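You operate a simulated robot arm through the tools that you are given. There is no shell and no other tool. Be economical: measure what you need, move in short steps, check, and stop when the job is done.

You run a simulated robot arm. Do the job below in one go: nothing can be reset, and whatever is moved stays where it is left.

JOB
Stamp the small parcel as its label asks and shut it in the briefcase.
Fine: damp the stamp on the sponge, press it on the marked square; the other stamps stay dry; nothing damp on papers; shut the lid, fingers clear of the rim.

It is judged by the outcome, as a careful person would: the job done as asked, and still so three seconds after it is handed in. It fails if anything else is knocked over, pushed out of place, dropped, spilled or broken. A push-on lid holds only when it is set on centred and level and pressed home; a screw cap is set on level and turned clockwise until tight.

ROBOT AND FRAMES
A 6-joint arm with a two-finger parallel gripper, fixed in place. Base frame: the origin is at the foot of the arm, x ahead of it, y to its left, z up; the work surface is at about z = 0.77. Lengths are in m, angles in rad, forces in N, time in s.
With the tool pointing down near the work surface it reaches from about 0.16 to 0.74 m from the base axis. Its first joint turns from -2.897 to 2.897 rad. Payload 3.91 kg.
The tool frame sits at the grasp point between the pads (the TCP): z along the fingers, y along the line on which they close. The tips reach 0.03 m beyond it. Largest opening 0.11 m; finger width 0.02, thickness 0.01; the body of the gripper, 0.048 by 0.112 m, starts 0.055 m behind the TCP.
Orientation is that of the tool frame in the base frame, as a unit quaternion [x, y, z, w]. With the fingers straight down and closing along the base's y, the tool's x points along the base's -x, its y along +y and its z along -z.

CONTROLS
- The arm moves only by the tool jog_arm. Its argument "rows" is a list of rows, each a list of 3 entries, a list of its own where there are three numbers: the turn, a rotation vector about the base's x, y, z in rad, then the shift along the base's x, y, z in cm, then the gripper command, from -1 (shut) to 1 (fully open), values between in proportion. In form: [[[ax, ay, az], [x, y, z], jaw], ...]. A call has 1 to 12 rows; each row is the pose to reach, as a shift and turn from the pose commanded when the call began. Rows are played at 5 a second. More than 0.05 m and 0.15 rad between two rows, or a gripper value outside its range, and nothing of the call is played. Where a pose cannot be reached the arm comes as near as it can. A force on the tool above 40 N (or 10 N above the force at the start of the call, whichever is more), or a blocked arm, ends the call early, and 0.2 s more pass. Each finger travels about 0.045 m/s and halts on what it meets, pressing with about 31 N; the grip force reading is that of the motor and also rises with nothing between the fingers. The clock runs only during rows and for 0.2 s after the last one: add rows that repeat a pose to give the fingers time. It gives the time, the measured TCP pose, the force on the tool (base axes), the opening and the grip force at its end, in the units of the frame above (readings bear some noise).
- Cameras (640 x 400 px; columns grow to the right, rows downward): "scene" is fixed at [0.0505, 0.5007, 1.3903]; the picture's right is [-0.49, -0.87, 0.00], its down [-0.35, 0.19, -0.92] and it looks along [0.80, -0.45, -0.40] (base axes); focal length 241 px, centre (320, 200). "wrist" rides on the gripper at [0.071, 0.022, -0.107] in the tool frame; the picture's right is [-0.29, 0.96, 0.00], its down [-0.76, -0.23, -0.61] and it looks along [-0.58, -0.18, 0.79] (tool axes); focal length 243 px, centre (320, 200). There is no depth. A picture from a camera that has moved, and an enlarged one, comes with that camera's place and axes in the base frame and with its lens.
- capture(camera): a new picture of that camera. The clock stands still meanwhile.
- move_column(by): slides the trunk up (or, below 0, down) by that many m; the arm rides with it, the base frame stays. It gives what a move gives, with no picture.
- enlarge(camera, box): a new picture of the part [left, top, right, bottom] of that camera's present view, enlarged. The clock stands still meanwhile.
- job_done(): hands the job in; it is judged then, once.

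Go step by step. Nothing tells you positions but the pictures and the camera data: compare them with the known pose of the tool, close in by small moves and look again before you grip or let go. The budget is 120 turns and 64 pictures, counting those below and the enlarged ones. Unless the task says otherwise, let go and move clear before handing in, and close with one line.

The tools are called by a JSON object that holds its "fn" and its "kwargs". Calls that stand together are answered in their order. jog_arm: Moves the arm, as the interface text tells. Its arguments: {"type":"object","properties":{"rows":{"type":"array","items":{"type":"array"}}},"required":["rows"]} The other tools are called the same way: move_column (by) slides the trunk up or down; capture (camera) takes a picture; enlarge (camera, box) takes an enlarged picture of a part of a camera's view; job_done () hands the job in.

At the start:

```text
clock: 0.0
tool_pos: [0.3505, 0.1021, 1.301]
ee_rot: [0.0, 1.0, 0.0, 0.0]
ft_force: [0.3, -0.2, -0.8]
finger_gap: 0.11
finger_force: 0.0
trunk travel left (down, up): [-0.525, 0.065]
```

scene: 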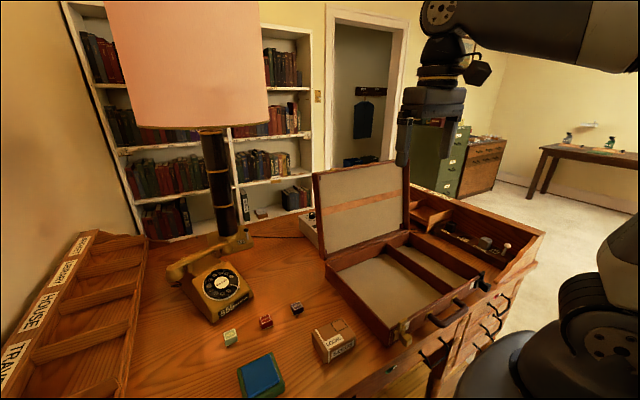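
wrist: 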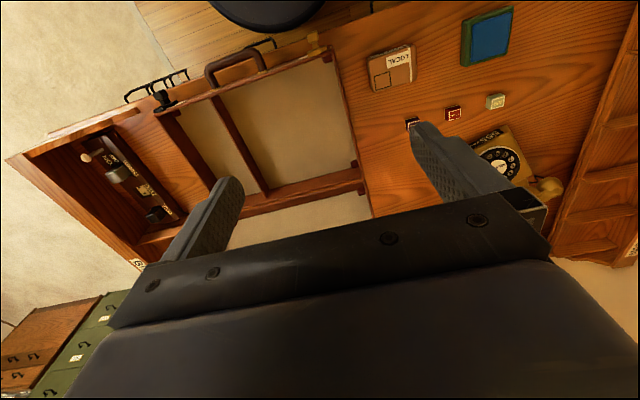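

I see a desk with a parcel labelled "LOCAL" (it seems), three small stamps, a blue sponge pad, a phone and an open briefcase. I will look closer at the labels first.

{"fn": "enlarge", "kwargs": {"camera": "scene", "box": [210, 290, 370, 400]}}

{"fn": "enlarge", "kwargs": {"camera": "wrist", "box": [350, 0, 550, 130]}}

{"fn": "enlarge", "kwargs": {"camera": "scene", "box": [300, 150, 560, 350]}}

```text
3.64 times, centred on (290, 345) of scene
camera zoom: at [0.0505, 0.5007, 1.3903], right [-0.49, -0.87, 0.0], down [-0.35, 0.19, -0.92], along [0.8, -0.45, -0.4], focal length 876 px, centre (429, -327)
```

zoom: 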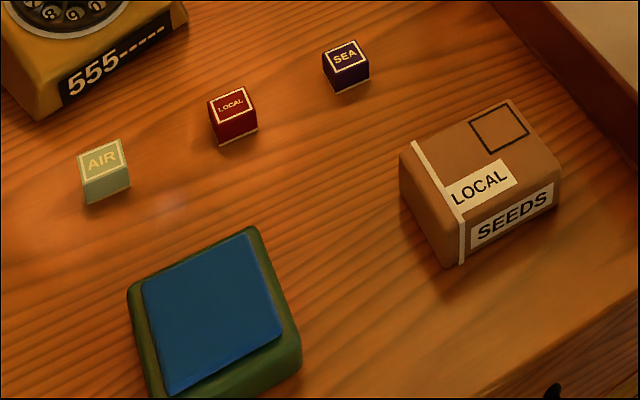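

```text
3.08 times, centred on (450, 65) of wrist
camera zoom: at [0.2781, 0.1239, 1.4065], right [0.29, 0.96, 0.0], down [0.76, -0.23, 0.61], along [0.58, -0.18, -0.79], focal length 746 px, centre (-80, 615)
```

zoom: 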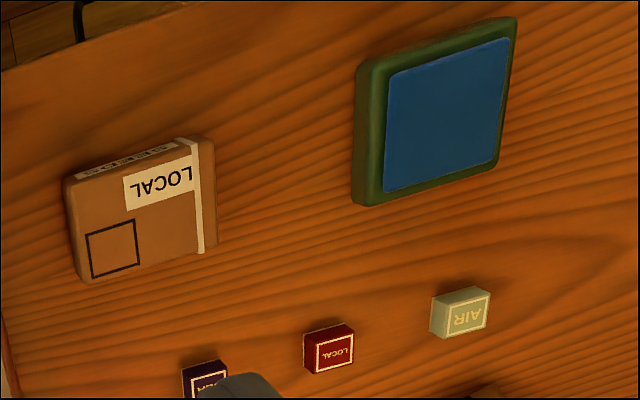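

```text
2.00 times, centred on (430, 250) of scene
camera zoom: at [0.0505, 0.5007, 1.3903], right [-0.49, -0.87, 0.0], down [-0.35, 0.19, -0.92], along [0.8, -0.45, -0.4], focal length 482 px, centre (100, 100)
```

zoom: 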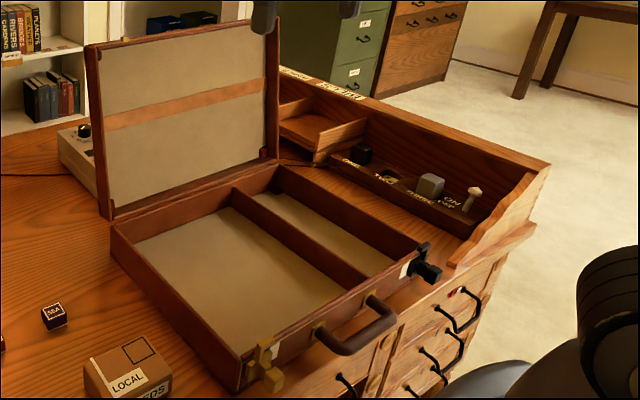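

The parcel asks for LOCAL (red stamp at about (0.566, 0.389)), the sponge is at (0.417, 0.450), and the marked square at (0.431, 0.223, 0.812). I check the briefcase's inside before moving.

{"fn": "enlarge", "kwargs": {"camera": "wrist", "box": [90, 30, 380, 250]}}

{"fn": "enlarge", "kwargs": {"camera": "scene", "box": [380, 270, 500, 350]}}

```text
1.82 times, centred on (235, 140) of wrist
camera zoom: at [0.2781, 0.1239, 1.4065], right [0.29, 0.96, 0.0], down [0.76, -0.23, 0.61], along [0.58, -0.18, -0.79], focal length 441 px, centre (474, 309)
```

zoom: 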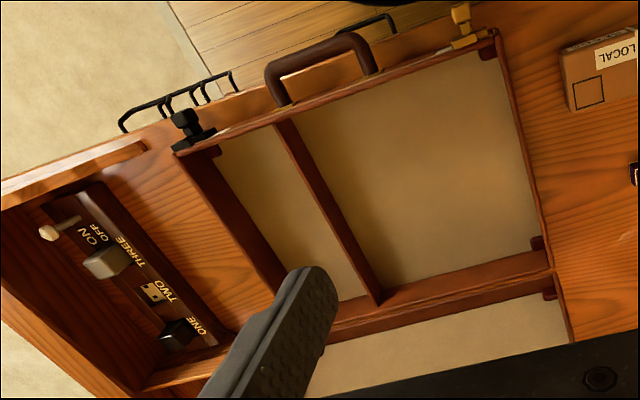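

```text
5.00 times, centred on (440, 310) of scene
camera zoom: at [0.0505, 0.5007, 1.3903], right [-0.49, -0.87, 0.0], down [-0.35, 0.19, -0.92], along [0.8, -0.45, -0.4], focal length 1204 px, centre (-280, -350)
```

zoom: 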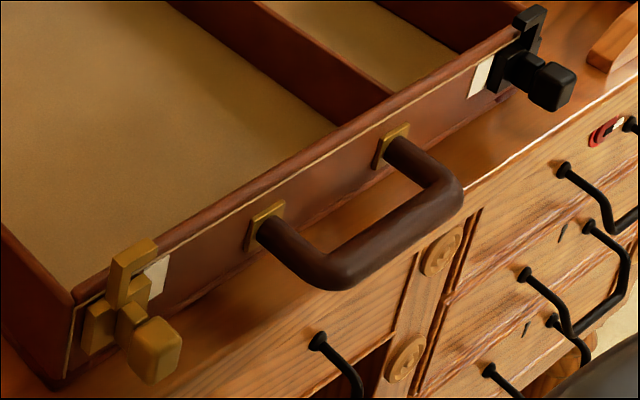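

The briefcase is empty with a large and a small compartment, and the lid leans back from a hinge at x≈0.66. I move above the red LOCAL stamp.

{"fn": "jog_arm", "kwargs": {"rows": [[[0, 0, 0], [0, 0, -4.5], 0.2], [[0, 0, 0], [0, 0, -9], 0.2], [[0, 0, 0], [2.4, 3.2, -12], 0.2], [[0, 0, 0], [4.8, 6.4, -15], 0.2], [[0, 0, 0], [7.2, 9.6, -18], 0.2], [[0, 0, 0], [9.6, 12.8, -21], 0.2], [[0, 0, 0], [12, 16, -24], 0.2], [[0, 0, 0], [14.4, 19.2, -27], 0.2], [[0, 0, 0], [16.8, 22.4, -30], 0.2], [[0, 0, 0], [19.2, 25.6, -33], 0.2], [[0, 0, 0], [21.5, 28.7, -36], 0.2], [[0, 0, 0], [21.5, 28.7, -38], 0.2]]}}

{"fn": "capture", "kwargs": {"camera": "wrist"}}

{"fn": "capture", "kwargs": {"camera": "scene"}}

```text
clock: 2.6
tool_pos: [0.5639, 0.3929, 0.9212]
ee_rot: [0.0, 1.0, 0.001, 0.0]
ft_force: [0.6, 0.4, 0.0]
finger_gap: 0.0659
finger_force: 0.0
trunk travel left (down, up): [-0.525, 0.065]
```

```text
56 pictures are left
camera wrist: at [0.4921, 0.4143, 1.0267], right [0.29, 0.96, 0.0], down [0.76, -0.23, 0.61], along [0.58, -0.18, -0.79], focal length 243 px, centre (320, 200)
```

wrist: 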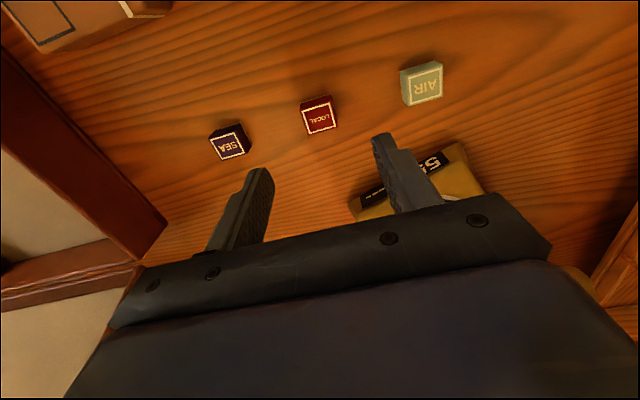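

```text
55 pictures are left
```

scene: 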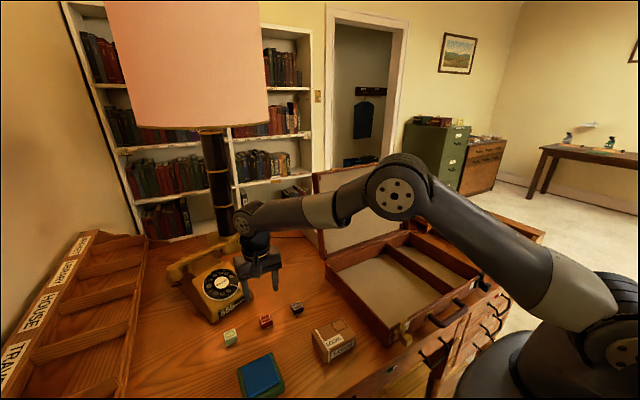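

The stamp is about where computed. I enlarge to measure its centre and yaw.

{"fn": "enlarge", "kwargs": {"camera": "wrist", "box": [270, 75, 374, 140]}}

```text
6.15 times, centred on (322, 108) of wrist
camera zoom: at [0.4921, 0.4143, 1.0267], right [0.29, 0.96, 0.0], down [0.76, -0.23, 0.61], along [0.58, -0.18, -0.79], focal length 1493 px, centre (308, 769)
```

zoom: 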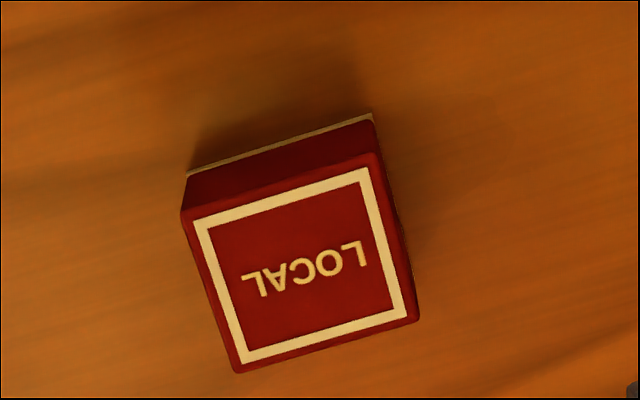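

Stamp centre ≈ (0.567, 0.390), yaw about zero. I lower partway over it and check the pose.

{"fn": "jog_arm", "kwargs": {"rows": [[[0, 0, 0], [0.2, -0.1, -3], 0.2], [[0, 0, 0], [0.2, -0.1, -6], 0.2], [[0, 0, 0], [0.2, -0.1, -7], 0.2], [[0, 0, 0], [0.2, -0.1, -7], 0.2]]}}

{"fn": "capture", "kwargs": {"camera": "wrist"}}

```text
clock: 3.6
tool_pos: [0.5658, 0.3897, 0.8506]
ee_rot: [0.0, 1.0, 0.0, 0.0]
ft_force: [0.7, 0.0, 0.2]
finger_gap: 0.0658
finger_force: 0.1
trunk travel left (down, up): [-0.525, 0.065]
```

```text
53 pictures are left
camera wrist: at [0.4935, 0.4113, 0.9569], right [0.29, 0.96, 0.0], down [0.76, -0.23, 0.61], along [0.58, -0.18, -0.79], focal length 243 px, centre (320, 200)
```

wrist: 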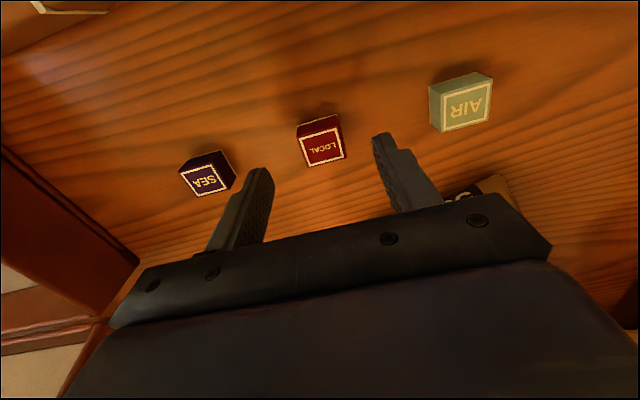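

Aligned over the stamp with clear neighbours. I descend and close on its upper half.

{"fn": "jog_arm", "kwargs": {"rows": [[[0, 0, 0], [0, 0.05, -2], 0.2], [[0, 0, 0], [0, 0.05, -3.7], 0.2], [[0, 0, 0], [0, 0.05, -3.7], 0.2], [[0, 0, 0], [0, 0.05, -3.7], -0.6], [[0, 0, 0], [0, 0.05, -3.7], -0.6], [[0, 0, 0], [0, 0.05, -3.7], -0.6], [[0, 0, 0], [0, 0.05, -3.7], -0.6], [[0, 0, 0], [0, 0.05, -3.7], -0.6]]}}

{"fn": "capture", "kwargs": {"camera": "wrist"}}

```text
clock: 5.4
tool_pos: [0.5663, 0.3895, 0.8127]
ee_rot: [0.0, 1.0, 0.001, 0.0]
ft_force: [0.2, 0.3, -0.3]
finger_gap: 0.0302
finger_force: 31.1
trunk travel left (down, up): [-0.525, 0.065]
```

```text
52 pictures are left
camera wrist: at [0.4944, 0.4106, 0.9181], right [0.29, 0.96, 0.0], down [0.76, -0.23, 0.61], along [0.58, -0.18, -0.79], focal length 243 px, centre (320, 200)
```

wrist: 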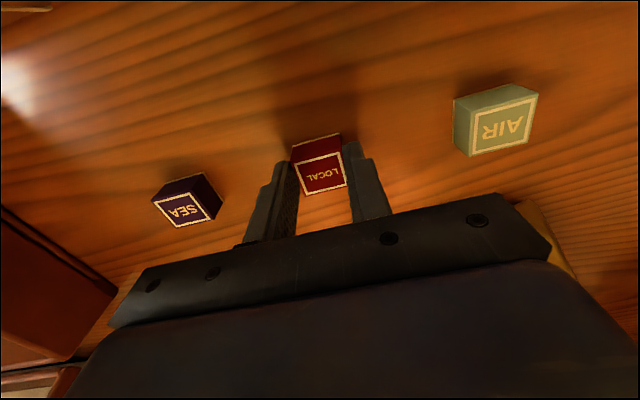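

The stamp is held (gap 0.030). I lift it and carry it above the sponge.

{"fn": "jog_arm", "kwargs": {"rows": [[[0, 0, 0], [0, 0, 3], -0.6], [[0, 0, 0], [0, 0, 7], -0.6], [[0, 0, 0], [0, 0, 10], -0.6], [[0, 0, 0], [-3.7, 1.5, 10], -0.6], [[0, 0, 0], [-7.5, 3, 10], -0.6], [[0, 0, 0], [-11.2, 4.5, 10], -0.6], [[0, 0, 0], [-14.9, 6.1, 10], -0.6], [[0, 0, 0], [-14.9, 6.1, 7], -0.6], [[0, 0, 0], [-14.9, 6.1, 7], -0.6]]}}

{"fn": "capture", "kwargs": {"camera": "wrist"}}

{"fn": "enlarge", "kwargs": {"camera": "scene", "box": [210, 290, 370, 400]}}

```text
clock: 7.4
tool_pos: [0.4187, 0.446, 0.8822]
ee_rot: [0.0, 1.0, 0.0, 0.0]
ft_force: [-0.9, -0.6, 0.5]
finger_gap: 0.0303
finger_force: 31.3
trunk travel left (down, up): [-0.525, 0.065]
```

```text
51 pictures are left
camera wrist: at [0.3479, 0.4683, 0.988], right [0.29, 0.96, 0.0], down [0.76, -0.23, 0.61], along [0.58, -0.18, -0.79], focal length 243 px, centre (320, 200)
```

wrist: 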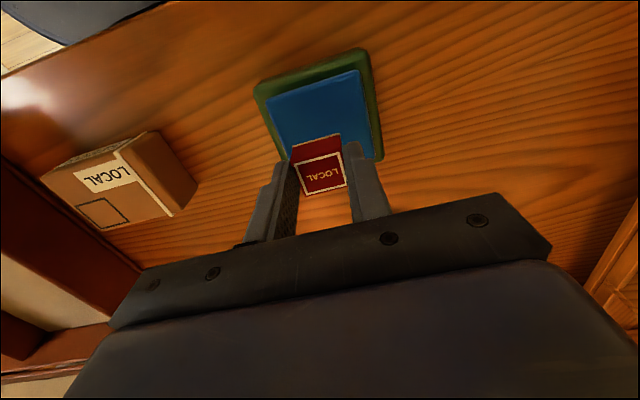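

```text
3.64 times, centred on (290, 345) of scene
camera zoom: at [0.0505, 0.5007, 1.3903], right [-0.49, -0.87, 0.0], down [-0.35, 0.19, -0.92], along [0.8, -0.45, -0.4], focal length 876 px, centre (429, -327)
```

zoom: 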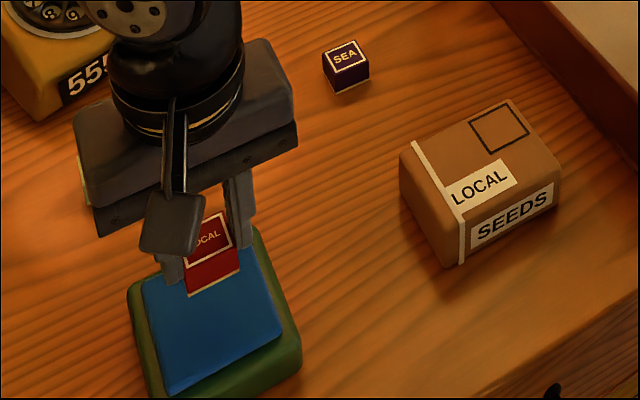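

The stamp is centred over the sponge. I lower gently to near contact (expected TCP ≈ 0.843).

{"fn": "jog_arm", "kwargs": {"rows": [[[0, 0, 0], [-0.3, 0.2, -1.5], -0.6], [[0, 0, 0], [-0.3, 0.2, -2.8], -0.6], [[0, 0, 0], [-0.3, 0.2, -3.3], -0.6], [[0, 0, 0], [-0.3, 0.2, -3.6], -0.6], [[0, 0, 0], [-0.3, 0.2, -3.6], -0.6]]}}

{"fn": "enlarge", "kwargs": {"camera": "scene", "box": [220, 320, 300, 400]}}

```text
clock: 8.6
tool_pos: [0.4163, 0.4495, 0.8506]
ee_rot: [0.0, 1.0, 0.002, 0.002]
ft_force: [-0.4, -3.7, 27.2]
finger_gap: 0.0306
finger_force: 30.9
trunk travel left (down, up): [-0.525, 0.065]
```

```text
5.00 times, centred on (260, 360) of scene
camera zoom: at [0.0505, 0.5007, 1.3903], right [-0.49, -0.87, 0.0], down [-0.35, 0.19, -0.92], along [0.8, -0.45, -0.4], focal length 1204 px, centre (620, -600)
```

zoom: 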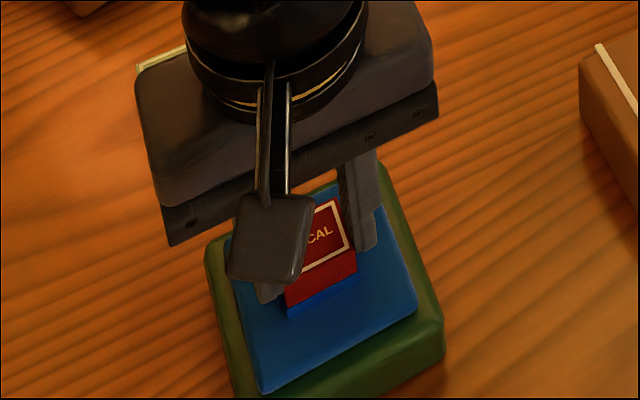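

Contact made with 27 N, so the stamp is damped. I lift and carry it above the marked square on the parcel.

{"fn": "jog_arm", "kwargs": {"rows": [[[0, 0, 0], [0, 0, 0], -0.6], [[0, 0, 0], [0, 0, 2], -0.6], [[0, 0, 0], [0, 0, 5.5], -0.6], [[0, 0, 0], [0.3, -4.5, 5.5], -0.6], [[0, 0, 0], [0.6, -9, 5.5], -0.6], [[0, 0, 0], [0.9, -13.5, 5.5], -0.6], [[0, 0, 0], [1.2, -18, 5.5], -0.6], [[0, 0, 0], [1.5, -22.7, 5.5], -0.6], [[0, 0, 0], [1.5, -22.7, 4], -0.6], [[0, 0, 0], [1.5, -22.7, 4], -0.6]]}}

{"fn": "capture", "kwargs": {"camera": "wrist"}}

{"fn": "enlarge", "kwargs": {"camera": "scene", "box": [210, 290, 370, 400]}}

```text
clock: 10.8
tool_pos: [0.4278, 0.2216, 0.8892]
ee_rot: [0.0, 1.0, -0.001, 0.0]
ft_force: [-0.4, 1.6, -0.2]
finger_gap: 0.0305
finger_force: 30.8
trunk travel left (down, up): [-0.525, 0.065]
```

```text
48 pictures are left
camera wrist: at [0.3559, 0.2444, 0.9947], right [0.29, 0.96, 0.0], down [0.76, -0.23, 0.61], along [0.58, -0.18, -0.79], focal length 243 px, centre (320, 200)
```

wrist: 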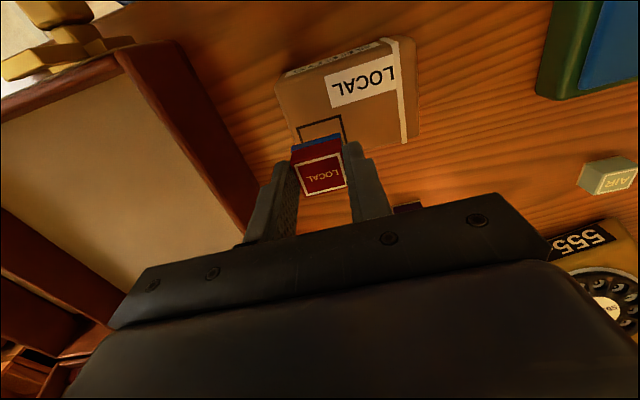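

```text
3.64 times, centred on (290, 345) of scene
camera zoom: at [0.0505, 0.5007, 1.3903], right [-0.49, -0.87, 0.0], down [-0.35, 0.19, -0.92], along [0.8, -0.45, -0.4], focal length 876 px, centre (429, -327)
```

zoom: 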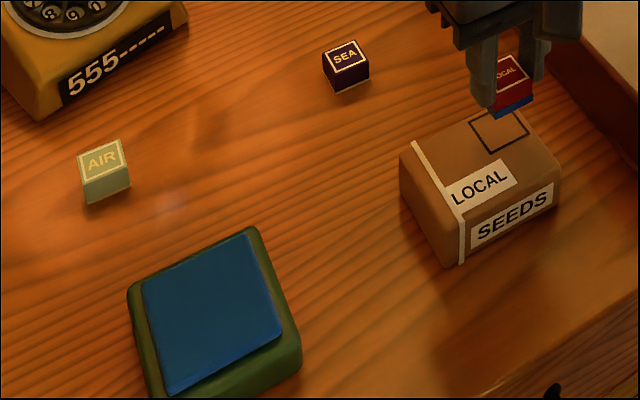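

The stamp's base is visibly damp. I measure the square precisely before pressing.

{"fn": "enlarge", "kwargs": {"camera": "wrist", "box": [260, 30, 424, 200]}}

{"fn": "enlarge", "kwargs": {"camera": "scene", "box": [305, 290, 365, 360]}}

```text
2.35 times, centred on (342, 115) of wrist
camera zoom: at [0.3559, 0.2444, 0.9947], right [0.29, 0.96, 0.0], down [0.76, -0.23, 0.61], along [0.58, -0.18, -0.79], focal length 571 px, centre (268, 400)
```

zoom: 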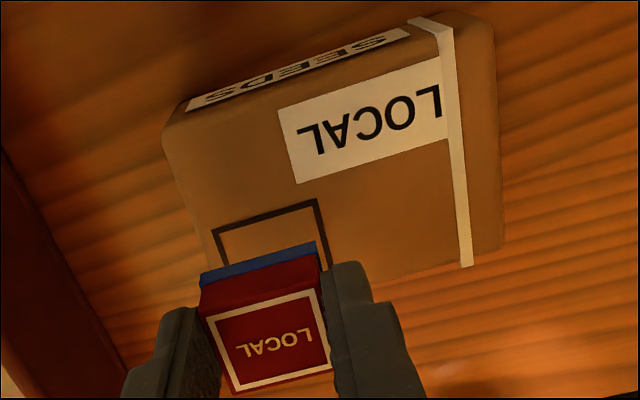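

```text
5.71 times, centred on (335, 325) of scene
camera zoom: at [0.0505, 0.5007, 1.3903], right [-0.49, -0.87, 0.0], down [-0.35, 0.19, -0.92], along [0.8, -0.45, -0.4], focal length 1376 px, centre (234, -514)
```

zoom: 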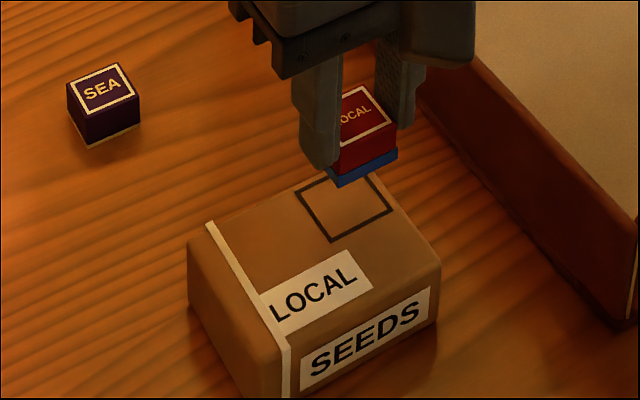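

The square's centre is about 5–6 mm further in x than the stamp. I correct and lower to just above the surface, then look again.

{"fn": "jog_arm", "kwargs": {"rows": [[[0, 0, 0], [0.5, 0.05, 0], -0.6], [[0, 0, 0], [0.5, 0.05, -1.5], -0.6], [[0, 0, 0], [0.5, 0.05, -2.4], -0.6], [[0, 0, 0], [0.5, 0.05, -2.4], -0.6], [[0, 0, 0], [0.5, 0.05, -2.4], -0.6]]}}

{"fn": "enlarge", "kwargs": {"camera": "wrist", "box": [260, 60, 424, 200]}}

{"fn": "enlarge", "kwargs": {"camera": "scene", "box": [305, 290, 365, 360]}}

```text
clock: 12.0
tool_pos: [0.4341, 0.224, 0.8647]
ee_rot: [0.0, 1.0, 0.001, 0.001]
ft_force: [0.0, -0.2, -0.2]
finger_gap: 0.0307
finger_force: 30.8
trunk travel left (down, up): [-0.525, 0.065]
```

```text
2.86 times, centred on (342, 130) of wrist
camera zoom: at [0.3614, 0.247, 0.9704], right [0.29, 0.96, 0.0], down [0.76, -0.23, 0.61], along [0.58, -0.18, -0.79], focal length 693 px, centre (257, 400)
```

zoom: 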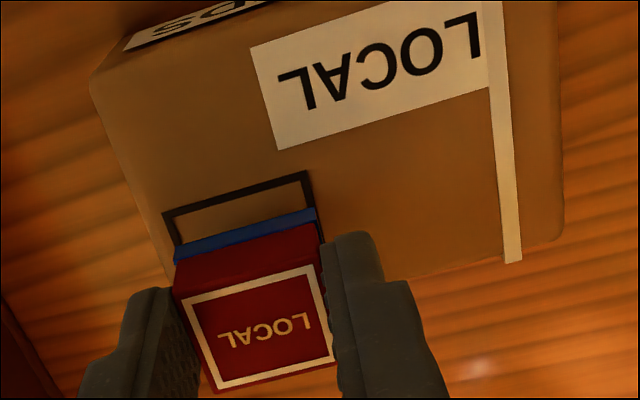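

```text
5.71 times, centred on (335, 325) of scene
camera zoom: at [0.0505, 0.5007, 1.3903], right [-0.49, -0.87, 0.0], down [-0.35, 0.19, -0.92], along [0.8, -0.45, -0.4], focal length 1376 px, centre (234, -514)
```

zoom: 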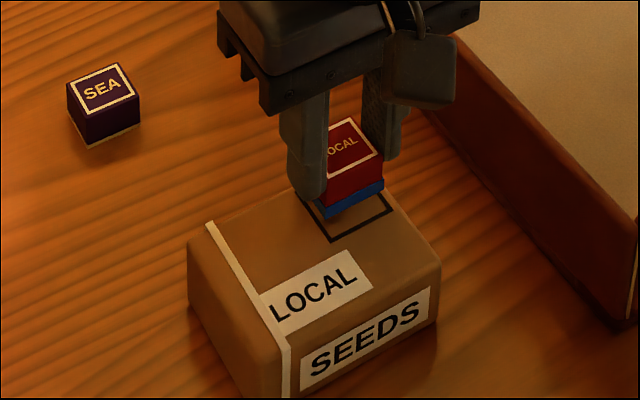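

The alignment is within about a millimetre; I shift slightly in y and press down in small steps.

{"fn": "jog_arm", "kwargs": {"rows": [[[0, 0, 0], [0, -0.12, 0], -0.6], [[0, 0, 0], [0, -0.12, -0.4], -0.6], [[0, 0, 0], [0, -0.12, -0.6], -0.6], [[0, 0, 0], [0, -0.12, -0.8], -0.6], [[0, 0, 0], [0, -0.12, -0.9], -0.6]]}}

{"fn": "enlarge", "kwargs": {"camera": "wrist", "box": [260, 60, 424, 200]}}

```text
clock: 13.2
tool_pos: [0.4351, 0.2241, 0.8544]
ee_rot: [0.0, 1.0, 0.0, 0.0]
ft_force: [0.8, 0.1, -0.8]
finger_gap: 0.0306
finger_force: 31.4
trunk travel left (down, up): [-0.525, 0.065]
```

```text
2.86 times, centred on (342, 130) of wrist
camera zoom: at [0.3626, 0.2458, 0.9605], right [0.29, 0.96, 0.0], down [0.76, -0.23, 0.61], along [0.58, -0.18, -0.79], focal length 693 px, centre (257, 400)
```

zoom: 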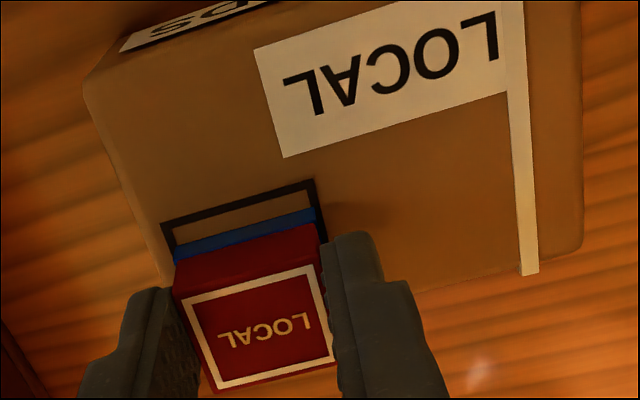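

Just above contact and centred in the square. I press on in 1 mm steps.

{"fn": "jog_arm", "kwargs": {"rows": [[[0, 0, 0], [0, 0, -0.1], -0.6], [[0, 0, 0], [0, 0, -0.2], -0.6], [[0, 0, 0], [0, 0, -0.3], -0.6], [[0, 0, 0], [0, 0, -0.35], -0.6]]}}

```text
clock: 14.2
tool_pos: [0.4356, 0.2249, 0.8536]
ee_rot: [0.001, 1.0, 0.0, 0.002]
ft_force: [2.1, 0.0, 22.5]
finger_gap: 0.0304
finger_force: 31.3
trunk travel left (down, up): [-0.525, 0.065]
```

Pressed with about 22 N. I lift straight off and check the imprint.

{"fn": "jog_arm", "kwargs": {"rows": [[[0, 0, 0], [0, 0, 0], -0.6], [[0, 0, 0], [0, 0, 1], -0.6], [[0, 0, 0], [0, 0, 4], -0.6], [[0, 0, 0], [0, 0, 8], -0.6], [[0, 0, 0], [4, 0, 8], -0.6], [[0, 0, 0], [7, 3, 8], -0.6], [[0, 0, 0], [7, 3, 8], -0.6]]}}

{"fn": "enlarge", "kwargs": {"camera": "scene", "box": [285, 280, 375, 370]}}

{"fn": "capture", "kwargs": {"camera": "wrist"}}

```text
clock: 15.8
tool_pos: [0.5067, 0.2564, 0.9317]
ee_rot: [0.0, 1.0, 0.0, -0.001]
ft_force: [0.2, 0.7, -3.1]
finger_gap: 0.0306
finger_force: 31.2
trunk travel left (down, up): [-0.525, 0.065]
```

```text
4.44 times, centred on (330, 325) of scene
camera zoom: at [0.0505, 0.5007, 1.3903], right [-0.49, -0.87, 0.0], down [-0.35, 0.19, -0.92], along [0.8, -0.45, -0.4], focal length 1070 px, centre (276, -356)
```

zoom: 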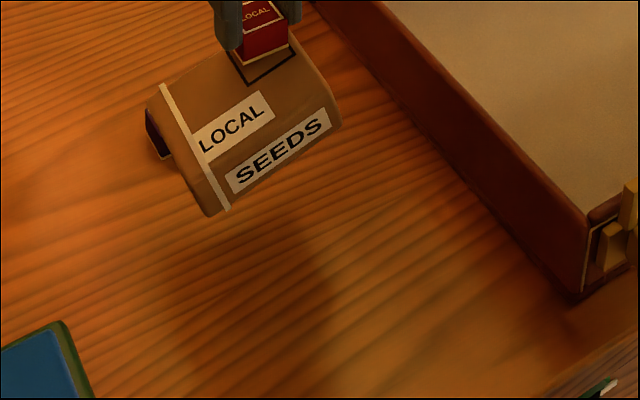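

```text
40 pictures are left
camera wrist: at [0.4348, 0.2773, 1.0382], right [0.29, 0.96, 0.0], down [0.76, -0.23, 0.61], along [0.58, -0.18, -0.79], focal length 243 px, centre (320, 200)
```

wrist: 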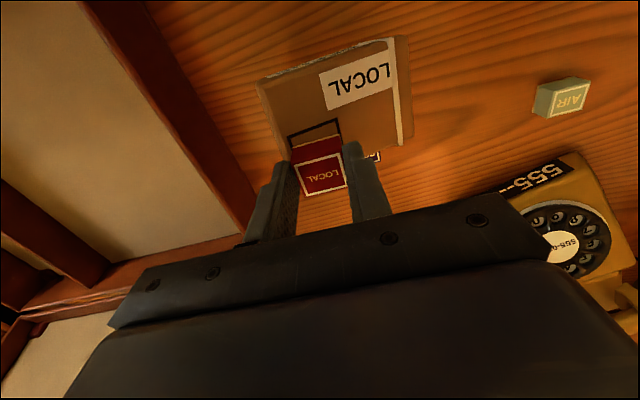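

The parcel has come up with the stamp – it sticks to it. I look closely at how before doing anything more.

{"fn": "enlarge", "kwargs": {"camera": "scene", "box": [300, 265, 370, 330]}}

{"fn": "enlarge", "kwargs": {"camera": "wrist", "box": [240, 30, 440, 210]}}

```text
6.15 times, centred on (335, 298) of scene
camera zoom: at [0.0505, 0.5007, 1.3903], right [-0.49, -0.87, 0.0], down [-0.35, 0.19, -0.92], along [0.8, -0.45, -0.4], focal length 1482 px, centre (228, -400)
```

zoom: 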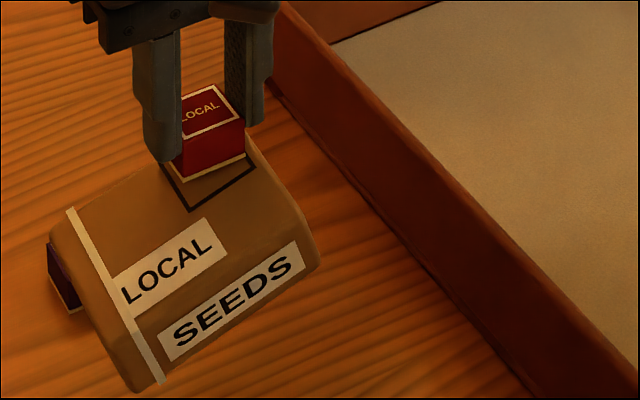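

```text
2.22 times, centred on (340, 120) of wrist
camera zoom: at [0.4348, 0.2773, 1.0382], right [0.29, 0.96, 0.0], down [0.76, -0.23, 0.61], along [0.58, -0.18, -0.79], focal length 539 px, centre (276, 378)
```

zoom: 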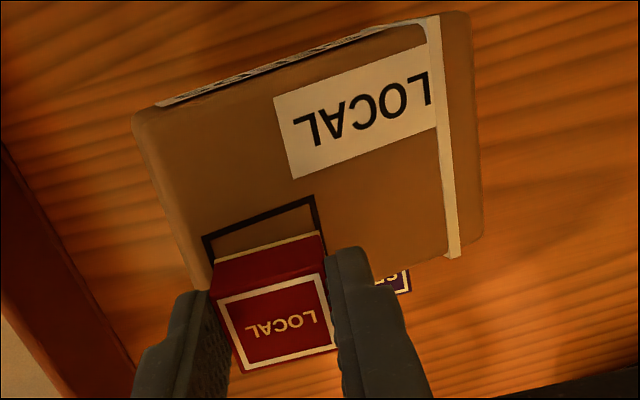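

The stamp's base is dry-coloured again but tacky, and the parcel hangs from it. I retrace the path and set the parcel back on its spot on the desk.

{"fn": "jog_arm", "kwargs": {"rows": [[[0, 0, 0], [-3, -3, 0], -0.6], [[0, 0, 0], [-7, -3, 0], -0.6], [[0, 0, 0], [-7, -3, -3.5], -0.6], [[0, 0, 0], [-7, -3, -6.5], -0.6], [[0, 0, 0], [-7, -3, -7.3], -0.6], [[0, 0, 0], [-7, -3, -7.8], -0.6], [[0, 0, 0], [-7, -3, -7.8], -0.6]]}}

{"fn": "enlarge", "kwargs": {"camera": "scene", "box": [285, 280, 375, 370]}}

```text
clock: 17.4
tool_pos: [0.436, 0.2255, 0.8541]
ee_rot: [0.0, 1.0, 0.0, 0.0]
ft_force: [0.1, -1.4, 3.2]
finger_gap: 0.0307
finger_force: 30.9
trunk travel left (down, up): [-0.525, 0.065]
```

```text
4.44 times, centred on (330, 325) of scene
camera zoom: at [0.0505, 0.5007, 1.3903], right [-0.49, -0.87, 0.0], down [-0.35, 0.19, -0.92], along [0.8, -0.45, -0.4], focal length 1070 px, centre (276, -356)
```

zoom: 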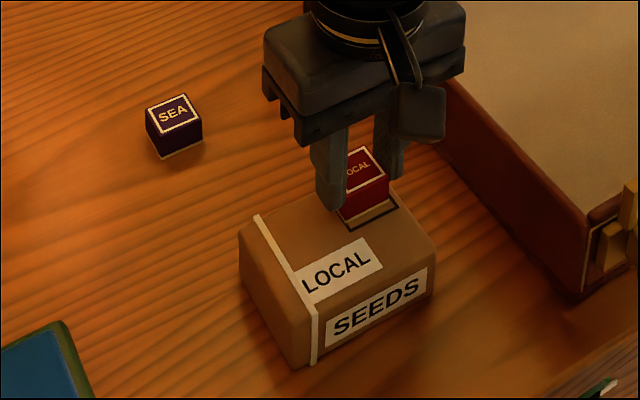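

Parcel is back in place, stamp still on it. Instead of a straight pull I peel: press lightly and tilt the stamp about its inner edge so the outer edge lifts off.

{"fn": "jog_arm", "kwargs": {"rows": [[[0, 0, 0], [0, 0, -0.12], -0.6], [[-0.06, 0, 0], [0, 0.25, -0.05], -0.6], [[-0.125, 0, 0], [0, 0.52, 0.02], -0.6], [[-0.19, 0, 0], [0, 0.79, 0.06], -0.6], [[-0.25, 0, 0], [0, 1.06, 0.1], -0.6], [[-0.25, 0, 0], [0, 1.06, 0.12], -0.6]]}}

{"fn": "enlarge", "kwargs": {"camera": "scene", "box": [285, 280, 375, 370]}}

```text
clock: 18.8
tool_pos: [0.4352, 0.2344, 0.8548]
ee_rot: [-0.001, 0.992, -0.125, 0.001]
ft_force: [2.6, -0.5, 17.3]
finger_gap: 0.0307
finger_force: 31.0
trunk travel left (down, up): [-0.525, 0.065]
```

```text
4.44 times, centred on (330, 325) of scene
camera zoom: at [0.0505, 0.5007, 1.3903], right [-0.49, -0.87, 0.0], down [-0.35, 0.19, -0.92], along [0.8, -0.45, -0.4], focal length 1070 px, centre (276, -356)
```

zoom: 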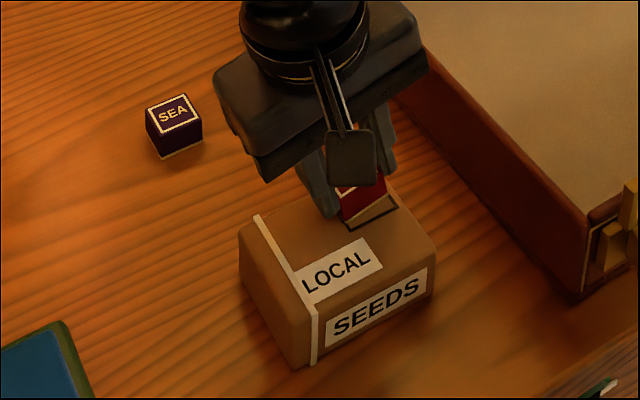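

The parcel stayed flat and the stamp has peeled up at its outer edge. I raise 1.5 cm, still tilted, and check whether it is free.

{"fn": "jog_arm", "kwargs": {"rows": [[[0, 0, 0], [0, 0, 0.5], -0.6], [[0, 0, 0], [0, 0, 1.5], -0.6], [[0, 0, 0], [0, 0, 1.5], -0.6]]}}

{"fn": "enlarge", "kwargs": {"camera": "scene", "box": [285, 280, 375, 370]}}

```text
clock: 19.6
tool_pos: [0.436, 0.2349, 0.8691]
ee_rot: [0.0, 0.992, -0.125, 0.0]
ft_force: [0.0, 0.7, -2.3]
finger_gap: 0.0305
finger_force: 30.7
trunk travel left (down, up): [-0.525, 0.065]
```

```text
4.44 times, centred on (330, 325) of scene
camera zoom: at [0.0505, 0.5007, 1.3903], right [-0.49, -0.87, 0.0], down [-0.35, 0.19, -0.92], along [0.8, -0.45, -0.4], focal length 1070 px, centre (276, -356)
```

zoom: 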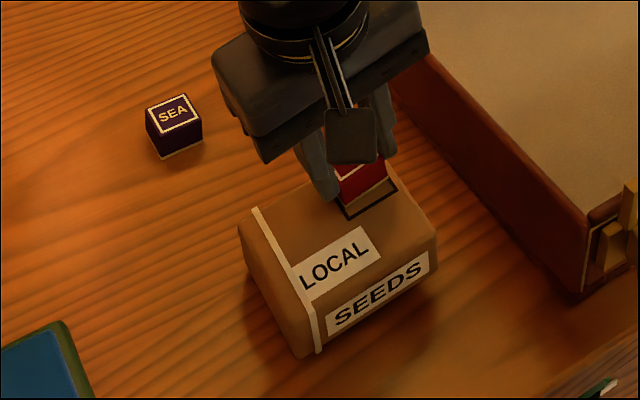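

It still clings (about 2 N, and the parcel is raised a little). I set it back down flat and let go of the stamp to see how it rests.

{"fn": "jog_arm", "kwargs": {"rows": [[[0, 0, 0], [0, 0, -0.8], -0.6], [[0, 0, 0], [0, 0, -1.4], -0.6], [[0.125, 0, 0], [0, -0.54, -1.45], -0.6], [[0.25, 0, 0], [0, -1.06, -1.5], -0.6], [[0.25, 0, 0], [0, -1.06, -1.6], -0.6], [[0.25, 0, 0], [0, -1.06, -1.6], -0.3], [[0.25, 0, 0], [0, -1.06, -1.6], 0], [[0.25, 0, 0], [0, -1.06, -1.6], 0], [[0.25, 0, 0], [0, -1.06, 2], 0], [[0.25, 0, 0], [0, -1.06, 6], 0], [[0.25, 0, 0], [0, -1.06, 6], 0]]}}

{"fn": "enlarge", "kwargs": {"camera": "scene", "box": [285, 280, 375, 370]}}

{"fn": "enlarge", "kwargs": {"camera": "wrist", "box": [220, 30, 460, 210]}}

```text
clock: 22.0
tool_pos: [0.435, 0.2265, 0.9292]
ee_rot: [0.0, 1.0, 0.0, 0.0]
ft_force: [0.4, -0.4, 0.4]
finger_gap: 0.0548
finger_force: 0.0
trunk travel left (down, up): [-0.525, 0.065]
```

```text
4.44 times, centred on (330, 325) of scene
camera zoom: at [0.0505, 0.5007, 1.3903], right [-0.49, -0.87, 0.0], down [-0.35, 0.19, -0.92], along [0.8, -0.45, -0.4], focal length 1070 px, centre (276, -356)
```

zoom: 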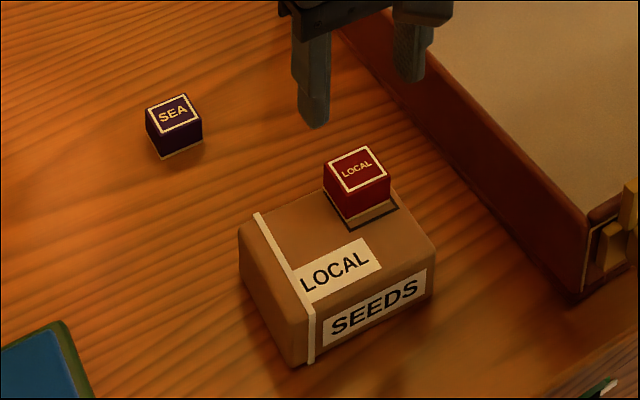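

```text
2.22 times, centred on (340, 120) of wrist
camera zoom: at [0.3624, 0.248, 1.0343], right [0.29, 0.96, 0.0], down [0.76, -0.23, 0.61], along [0.58, -0.18, -0.79], focal length 539 px, centre (276, 378)
```

zoom: 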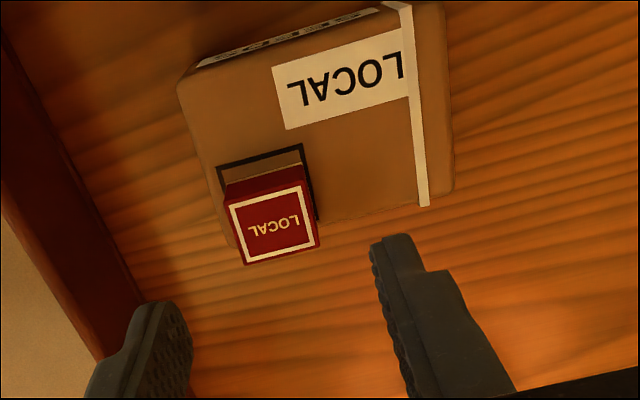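

Stamp sits flat in the square, parcel upright in its place. I regrip the stamp a little and try a slow lift, reading the force to see whether it still sticks.

{"fn": "jog_arm", "kwargs": {"rows": [[[0, 0, 0], [0, -0.1, -4], 0], [[0, 0, 0], [0, -0.1, -7.3], 0], [[0, 0, 0], [0, -0.1, -7.3], -0.6], [[0, 0, 0], [0, -0.1, -7.3], -0.6], [[0, 0, 0], [0, -0.1, -7.3], -0.6], [[0, 0, 0], [0, -0.1, -7.3], -0.6], [[0, 0, 0], [0, -0.1, -7.1], -0.6], [[0, 0, 0], [0, -0.1, -6.5], -0.6], [[0, 0, 0], [0, -0.1, -6], -0.6], [[0, 0, 0], [0, -0.1, -6], -0.6]]}}

{"fn": "enlarge", "kwargs": {"camera": "scene", "box": [285, 280, 375, 370]}}

```text
clock: 24.2
tool_pos: [0.4348, 0.222, 0.8707]
ee_rot: [0.0, 1.0, 0.0, 0.0]
ft_force: [0.4, 0.4, -2.3]
finger_gap: 0.0304
finger_force: 30.5
trunk travel left (down, up): [-0.525, 0.065]
```

```text
4.44 times, centred on (330, 325) of scene
camera zoom: at [0.0505, 0.5007, 1.3903], right [-0.49, -0.87, 0.0], down [-0.35, 0.19, -0.92], along [0.8, -0.45, -0.4], focal length 1070 px, centre (276, -356)
```

zoom: 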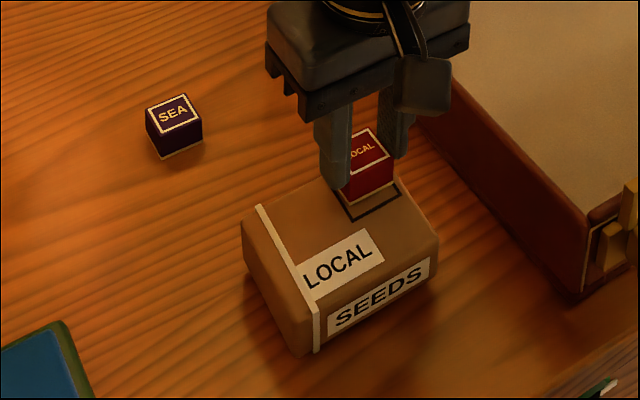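

Still stuck like glue, parcel hanging level at about 1 cm. I set it down and peel further – tilting to 0.6 rad about the stamp's inner edge while keeping slight down-pressure.

{"fn": "jog_arm", "kwargs": {"rows": [[[0, 0, 0], [0, 0, -0.8], -0.6], [[0, 0, 0], [0, 0, -1.4], -0.6], [[-0.075, 0, 0], [0, 0.33, -1.35], -0.6], [[-0.15, 0, 0], [0, 0.67, -1.28], -0.6], [[-0.225, 0, 0], [0, 1.02, -1.23], -0.6], [[-0.3, 0, 0], [0, 1.37, -1.2], -0.6], [[-0.375, 0, 0], [0, 1.72, -1.2], -0.6], [[-0.45, 0, 0], [0, 2.06, -1.24], -0.6], [[-0.525, 0, 0], [0, 2.4, -1.3], -0.6], [[-0.6, 0, 0], [0, 2.75, -1.37], -0.6], [[-0.6, 0, 0], [0, 2.75, -1.37], -0.6]]}}

{"fn": "enlarge", "kwargs": {"camera": "scene", "box": [285, 280, 375, 370]}}

{"fn": "capture", "kwargs": {"camera": "wrist"}}

```text
clock: 26.6
tool_pos: [0.4342, 0.2494, 0.8563]
ee_rot: [0.0, 0.955, -0.296, 0.0]
ft_force: [3.5, -4.7, 17.2]
finger_gap: 0.0304
finger_force: 30.5
trunk travel left (down, up): [-0.525, 0.065]
```

```text
4.44 times, centred on (330, 325) of scene
camera zoom: at [0.0505, 0.5007, 1.3903], right [-0.49, -0.87, 0.0], down [-0.35, 0.19, -0.92], along [0.8, -0.45, -0.4], focal length 1070 px, centre (276, -356)
```

zoom: 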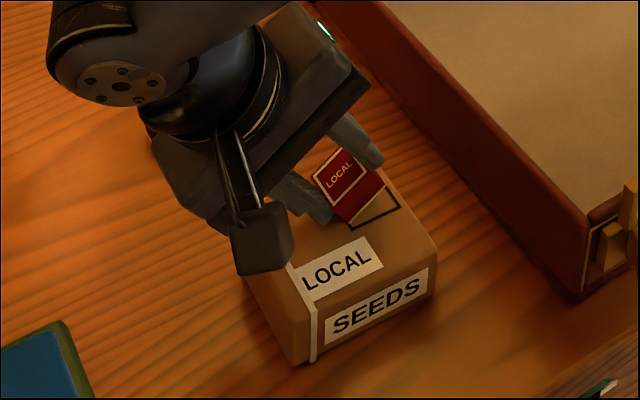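

```text
30 pictures are left
camera wrist: at [0.3624, 0.328, 0.931], right [0.29, 0.79, -0.54], down [0.76, 0.15, 0.63], along [0.58, -0.6, -0.55], focal length 243 px, centre (320, 200)
```

wrist: 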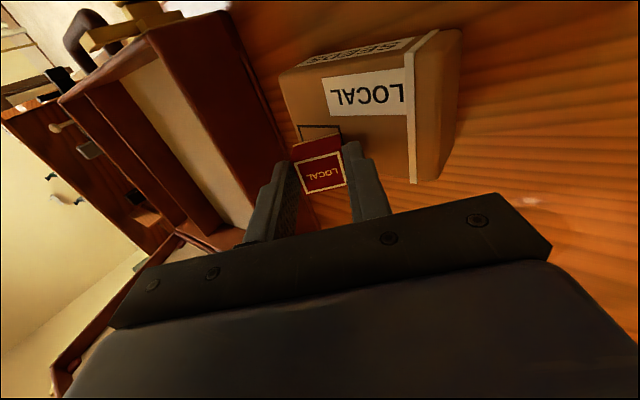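

Stamp is tilted clear at 34° with the parcel flat. I raise 1.5 cm and read the force.

{"fn": "jog_arm", "kwargs": {"rows": [[[0, 0, 0], [0, 0, 0.5], -0.6], [[0, 0, 0], [0, 0, 1.5], -0.6], [[0, 0, 0], [0, 0, 1.5], -0.6]]}}

{"fn": "enlarge", "kwargs": {"camera": "scene", "box": [285, 280, 375, 370]}}

```text
clock: 27.4
tool_pos: [0.4343, 0.2503, 0.8706]
ee_rot: [-0.001, 0.955, -0.295, 0.0]
ft_force: [-0.4, 0.3, -1.5]
finger_gap: 0.0304
finger_force: 31.2
trunk travel left (down, up): [-0.525, 0.065]
```

```text
4.44 times, centred on (330, 325) of scene
camera zoom: at [0.0505, 0.5007, 1.3903], right [-0.49, -0.87, 0.0], down [-0.35, 0.19, -0.92], along [0.8, -0.45, -0.4], focal length 1070 px, centre (276, -356)
```

zoom: 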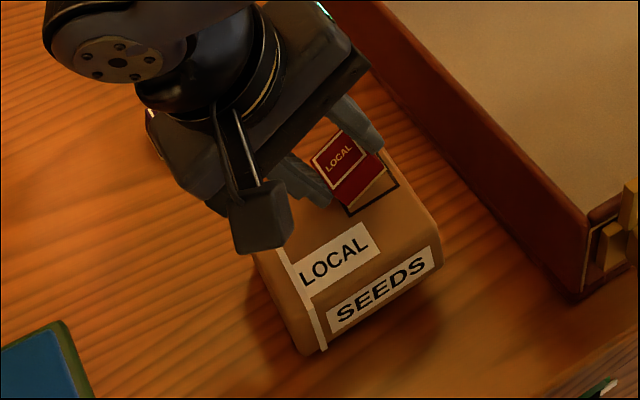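

It still clings with only an edge touching, so it behaves like a weak tack. I set the parcel down and try one brisk, short upward pluck with the stamp still tilted.

{"fn": "jog_arm", "kwargs": {"rows": [[[0, 0, 0], [0, 0, -0.8], -0.6], [[0, 0, 0], [0, 0, -1.4], -0.6], [[0, 0, 0], [0, 0, -1.4], -0.6], [[0, 0, 0], [0, 0, 3.5], -0.6], [[0, 0, 0], [0, 0, 3.5], -0.6], [[0, 0, 0], [0, 0, 3.5], -0.6]]}}

{"fn": "enlarge", "kwargs": {"camera": "scene", "box": [285, 280, 375, 370]}}

```text
clock: 28.8
tool_pos: [0.4321, 0.2479, 0.9057]
ee_rot: [0.0, 0.955, -0.296, 0.0]
ft_force: [0.5, 0.1, -3.3]
finger_gap: 0.0306
finger_force: 31.0
trunk travel left (down, up): [-0.525, 0.065]
```

```text
4.44 times, centred on (330, 325) of scene
camera zoom: at [0.0505, 0.5007, 1.3903], right [-0.49, -0.87, 0.0], down [-0.35, 0.19, -0.92], along [0.8, -0.45, -0.4], focal length 1070 px, centre (276, -356)
```

zoom: 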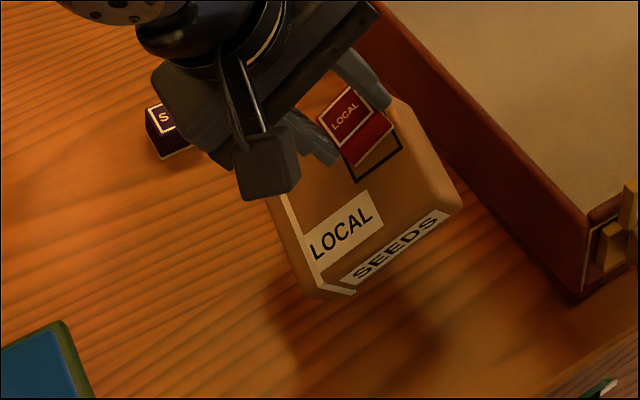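

The parcel still hangs from the stamp. I set it down, level the stamp, then try a small twist to break the tack before lifting.

{"fn": "jog_arm", "kwargs": {"rows": [[[0, 0, 0], [0, 0, -2.5], -0.6], [[0, 0, 0], [0, 0, -3.8], -0.6], [[0, 0, 0], [0, 0, -4.5], -0.6], [[0, 0, 0], [0, 0, -4.9], -0.6], [[0.12, 0, 0], [0, -0.55, -4.85], -0.6], [[0.24, 0, 0], [0, -1.1, -4.75], -0.6], [[0.36, 0, 0], [0, -1.65, -4.75], -0.6], [[0.48, 0, 0], [0, -2.2, -4.83], -0.6], [[0.6, 0, 0], [0, -2.75, -4.93], -0.6], [[0.6, 0, 0], [0, -2.75, -4.93], -0.6]]}}

{"fn": "enlarge", "kwargs": {"camera": "scene", "box": [285, 280, 375, 370]}}

```text
clock: 31.0
tool_pos: [0.4364, 0.2227, 0.857]
ee_rot: [0.001, 1.0, 0.001, 0.0]
ft_force: [0.0, -0.7, -1.7]
finger_gap: 0.0303
finger_force: 30.8
trunk travel left (down, up): [-0.525, 0.065]
```

```text
4.44 times, centred on (330, 325) of scene
camera zoom: at [0.0505, 0.5007, 1.3903], right [-0.49, -0.87, 0.0], down [-0.35, 0.19, -0.92], along [0.8, -0.45, -0.4], focal length 1070 px, centre (276, -356)
```

zoom: 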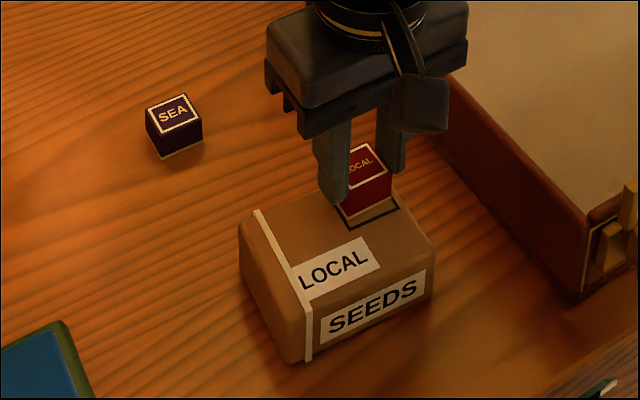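

Parcel is back on its spot. Now a small twist under light pressure, then a 1 cm lift.

{"fn": "jog_arm", "kwargs": {"rows": [[[0, 0, 0], [0, 0, -0.15], -0.6], [[0, 0, 0.13], [0, 0, -0.2], -0.6], [[0, 0, 0.26], [0, 0, -0.2], -0.6], [[0, 0, 0.4], [0, 0, -0.2], -0.6], [[0, 0, 0.4], [0, 0, 0.3], -0.6], [[0, 0, 0.4], [0, 0, 1], -0.6], [[0, 0, 0.4], [0, 0, 1], -0.6]]}}

{"fn": "enlarge", "kwargs": {"camera": "scene", "box": [285, 280, 375, 370]}}

```text
clock: 32.6
tool_pos: [0.4355, 0.2257, 0.8669]
ee_rot: [-0.198, 0.98, 0.001, 0.0]
ft_force: [-0.2, 0.8, -1.2]
finger_gap: 0.0305
finger_force: 30.8
trunk travel left (down, up): [-0.525, 0.065]
```

```text
4.44 times, centred on (330, 325) of scene
camera zoom: at [0.0505, 0.5007, 1.3903], right [-0.49, -0.87, 0.0], down [-0.35, 0.19, -0.92], along [0.8, -0.45, -0.4], focal length 1070 px, centre (276, -356)
```

zoom: 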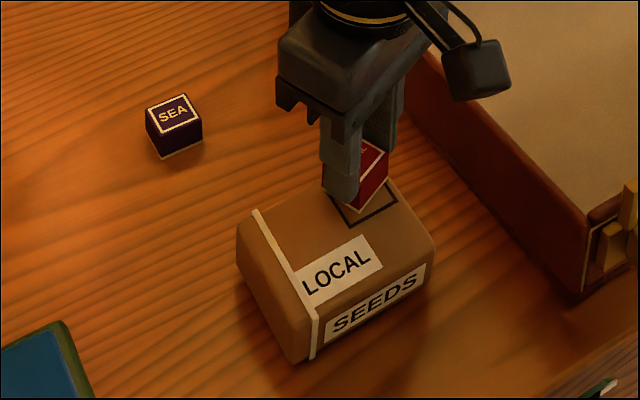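

The stamp has turned relative to the parcel and the parcel seems hardly raised this time. I lift a little more to see.

{"fn": "jog_arm", "kwargs": {"rows": [[[0, 0, 0], [0, 0, 0.5], -0.6], [[0, 0, 0], [0, 0, 1.2], -0.6], [[0, 0, 0], [0, 0, 1.2], -0.6], [[0, 0, 0], [0, 0, 1.2], -0.6]]}}

{"fn": "enlarge", "kwargs": {"camera": "scene", "box": [300, 285, 370, 370]}}

```text
clock: 33.6
tool_pos: [0.4354, 0.2233, 0.8783]
ee_rot: [-0.198, 0.98, 0.0, 0.0]
ft_force: [1.0, 0.6, -2.7]
finger_gap: 0.0303
finger_force: 30.8
trunk travel left (down, up): [-0.525, 0.065]
```

```text
4.71 times, centred on (335, 328) of scene
camera zoom: at [0.0505, 0.5007, 1.3903], right [-0.49, -0.87, 0.0], down [-0.35, 0.19, -0.92], along [0.8, -0.45, -0.4], focal length 1133 px, centre (249, -400)
```

zoom: 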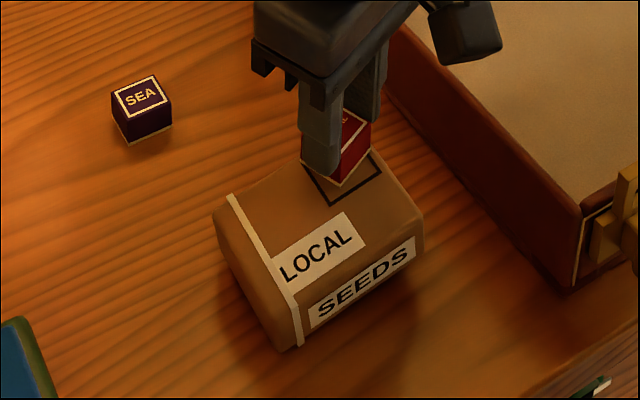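

The tack still carries the parcel. I try a quick down-and-up reversal with the parcel only just above its spot, so inertia plus weight pull it off with almost no drop.

{"fn": "jog_arm", "kwargs": {"rows": [[[0, 0, 0], [0, 0, 1.7], -0.6], [[0, 0, 0], [0, 0, 3.2], -0.6], [[0, 0, 0], [0, 0, 3.2], -0.6], [[0, 0, 0], [0, 0, -1.6], -0.6], [[0, 0, 0], [0, 0, 3.2], -0.6], [[0, 0, 0], [0, 0, 3.2], -0.6], [[0, 0, 0], [0, 0, 3.2], -0.6]]}}

{"fn": "enlarge", "kwargs": {"camera": "scene", "box": [285, 260, 375, 370]}}

```text
clock: 35.2
tool_pos: [0.4381, 0.22, 0.912]
ee_rot: [-0.198, 0.98, 0.0, 0.0]
ft_force: [0.3, 0.2, -3.5]
finger_gap: 0.0307
finger_force: 30.9
trunk travel left (down, up): [-0.525, 0.065]
```

```text
3.64 times, centred on (330, 315) of scene
camera zoom: at [0.0505, 0.5007, 1.3903], right [-0.49, -0.87, 0.0], down [-0.35, 0.19, -0.92], along [0.8, -0.45, -0.4], focal length 876 px, centre (284, -218)
```

zoom: 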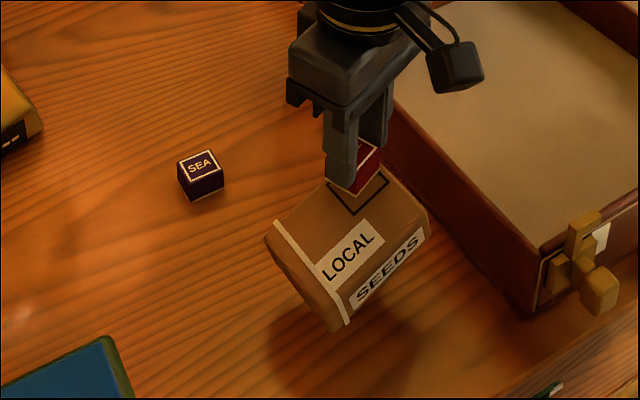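

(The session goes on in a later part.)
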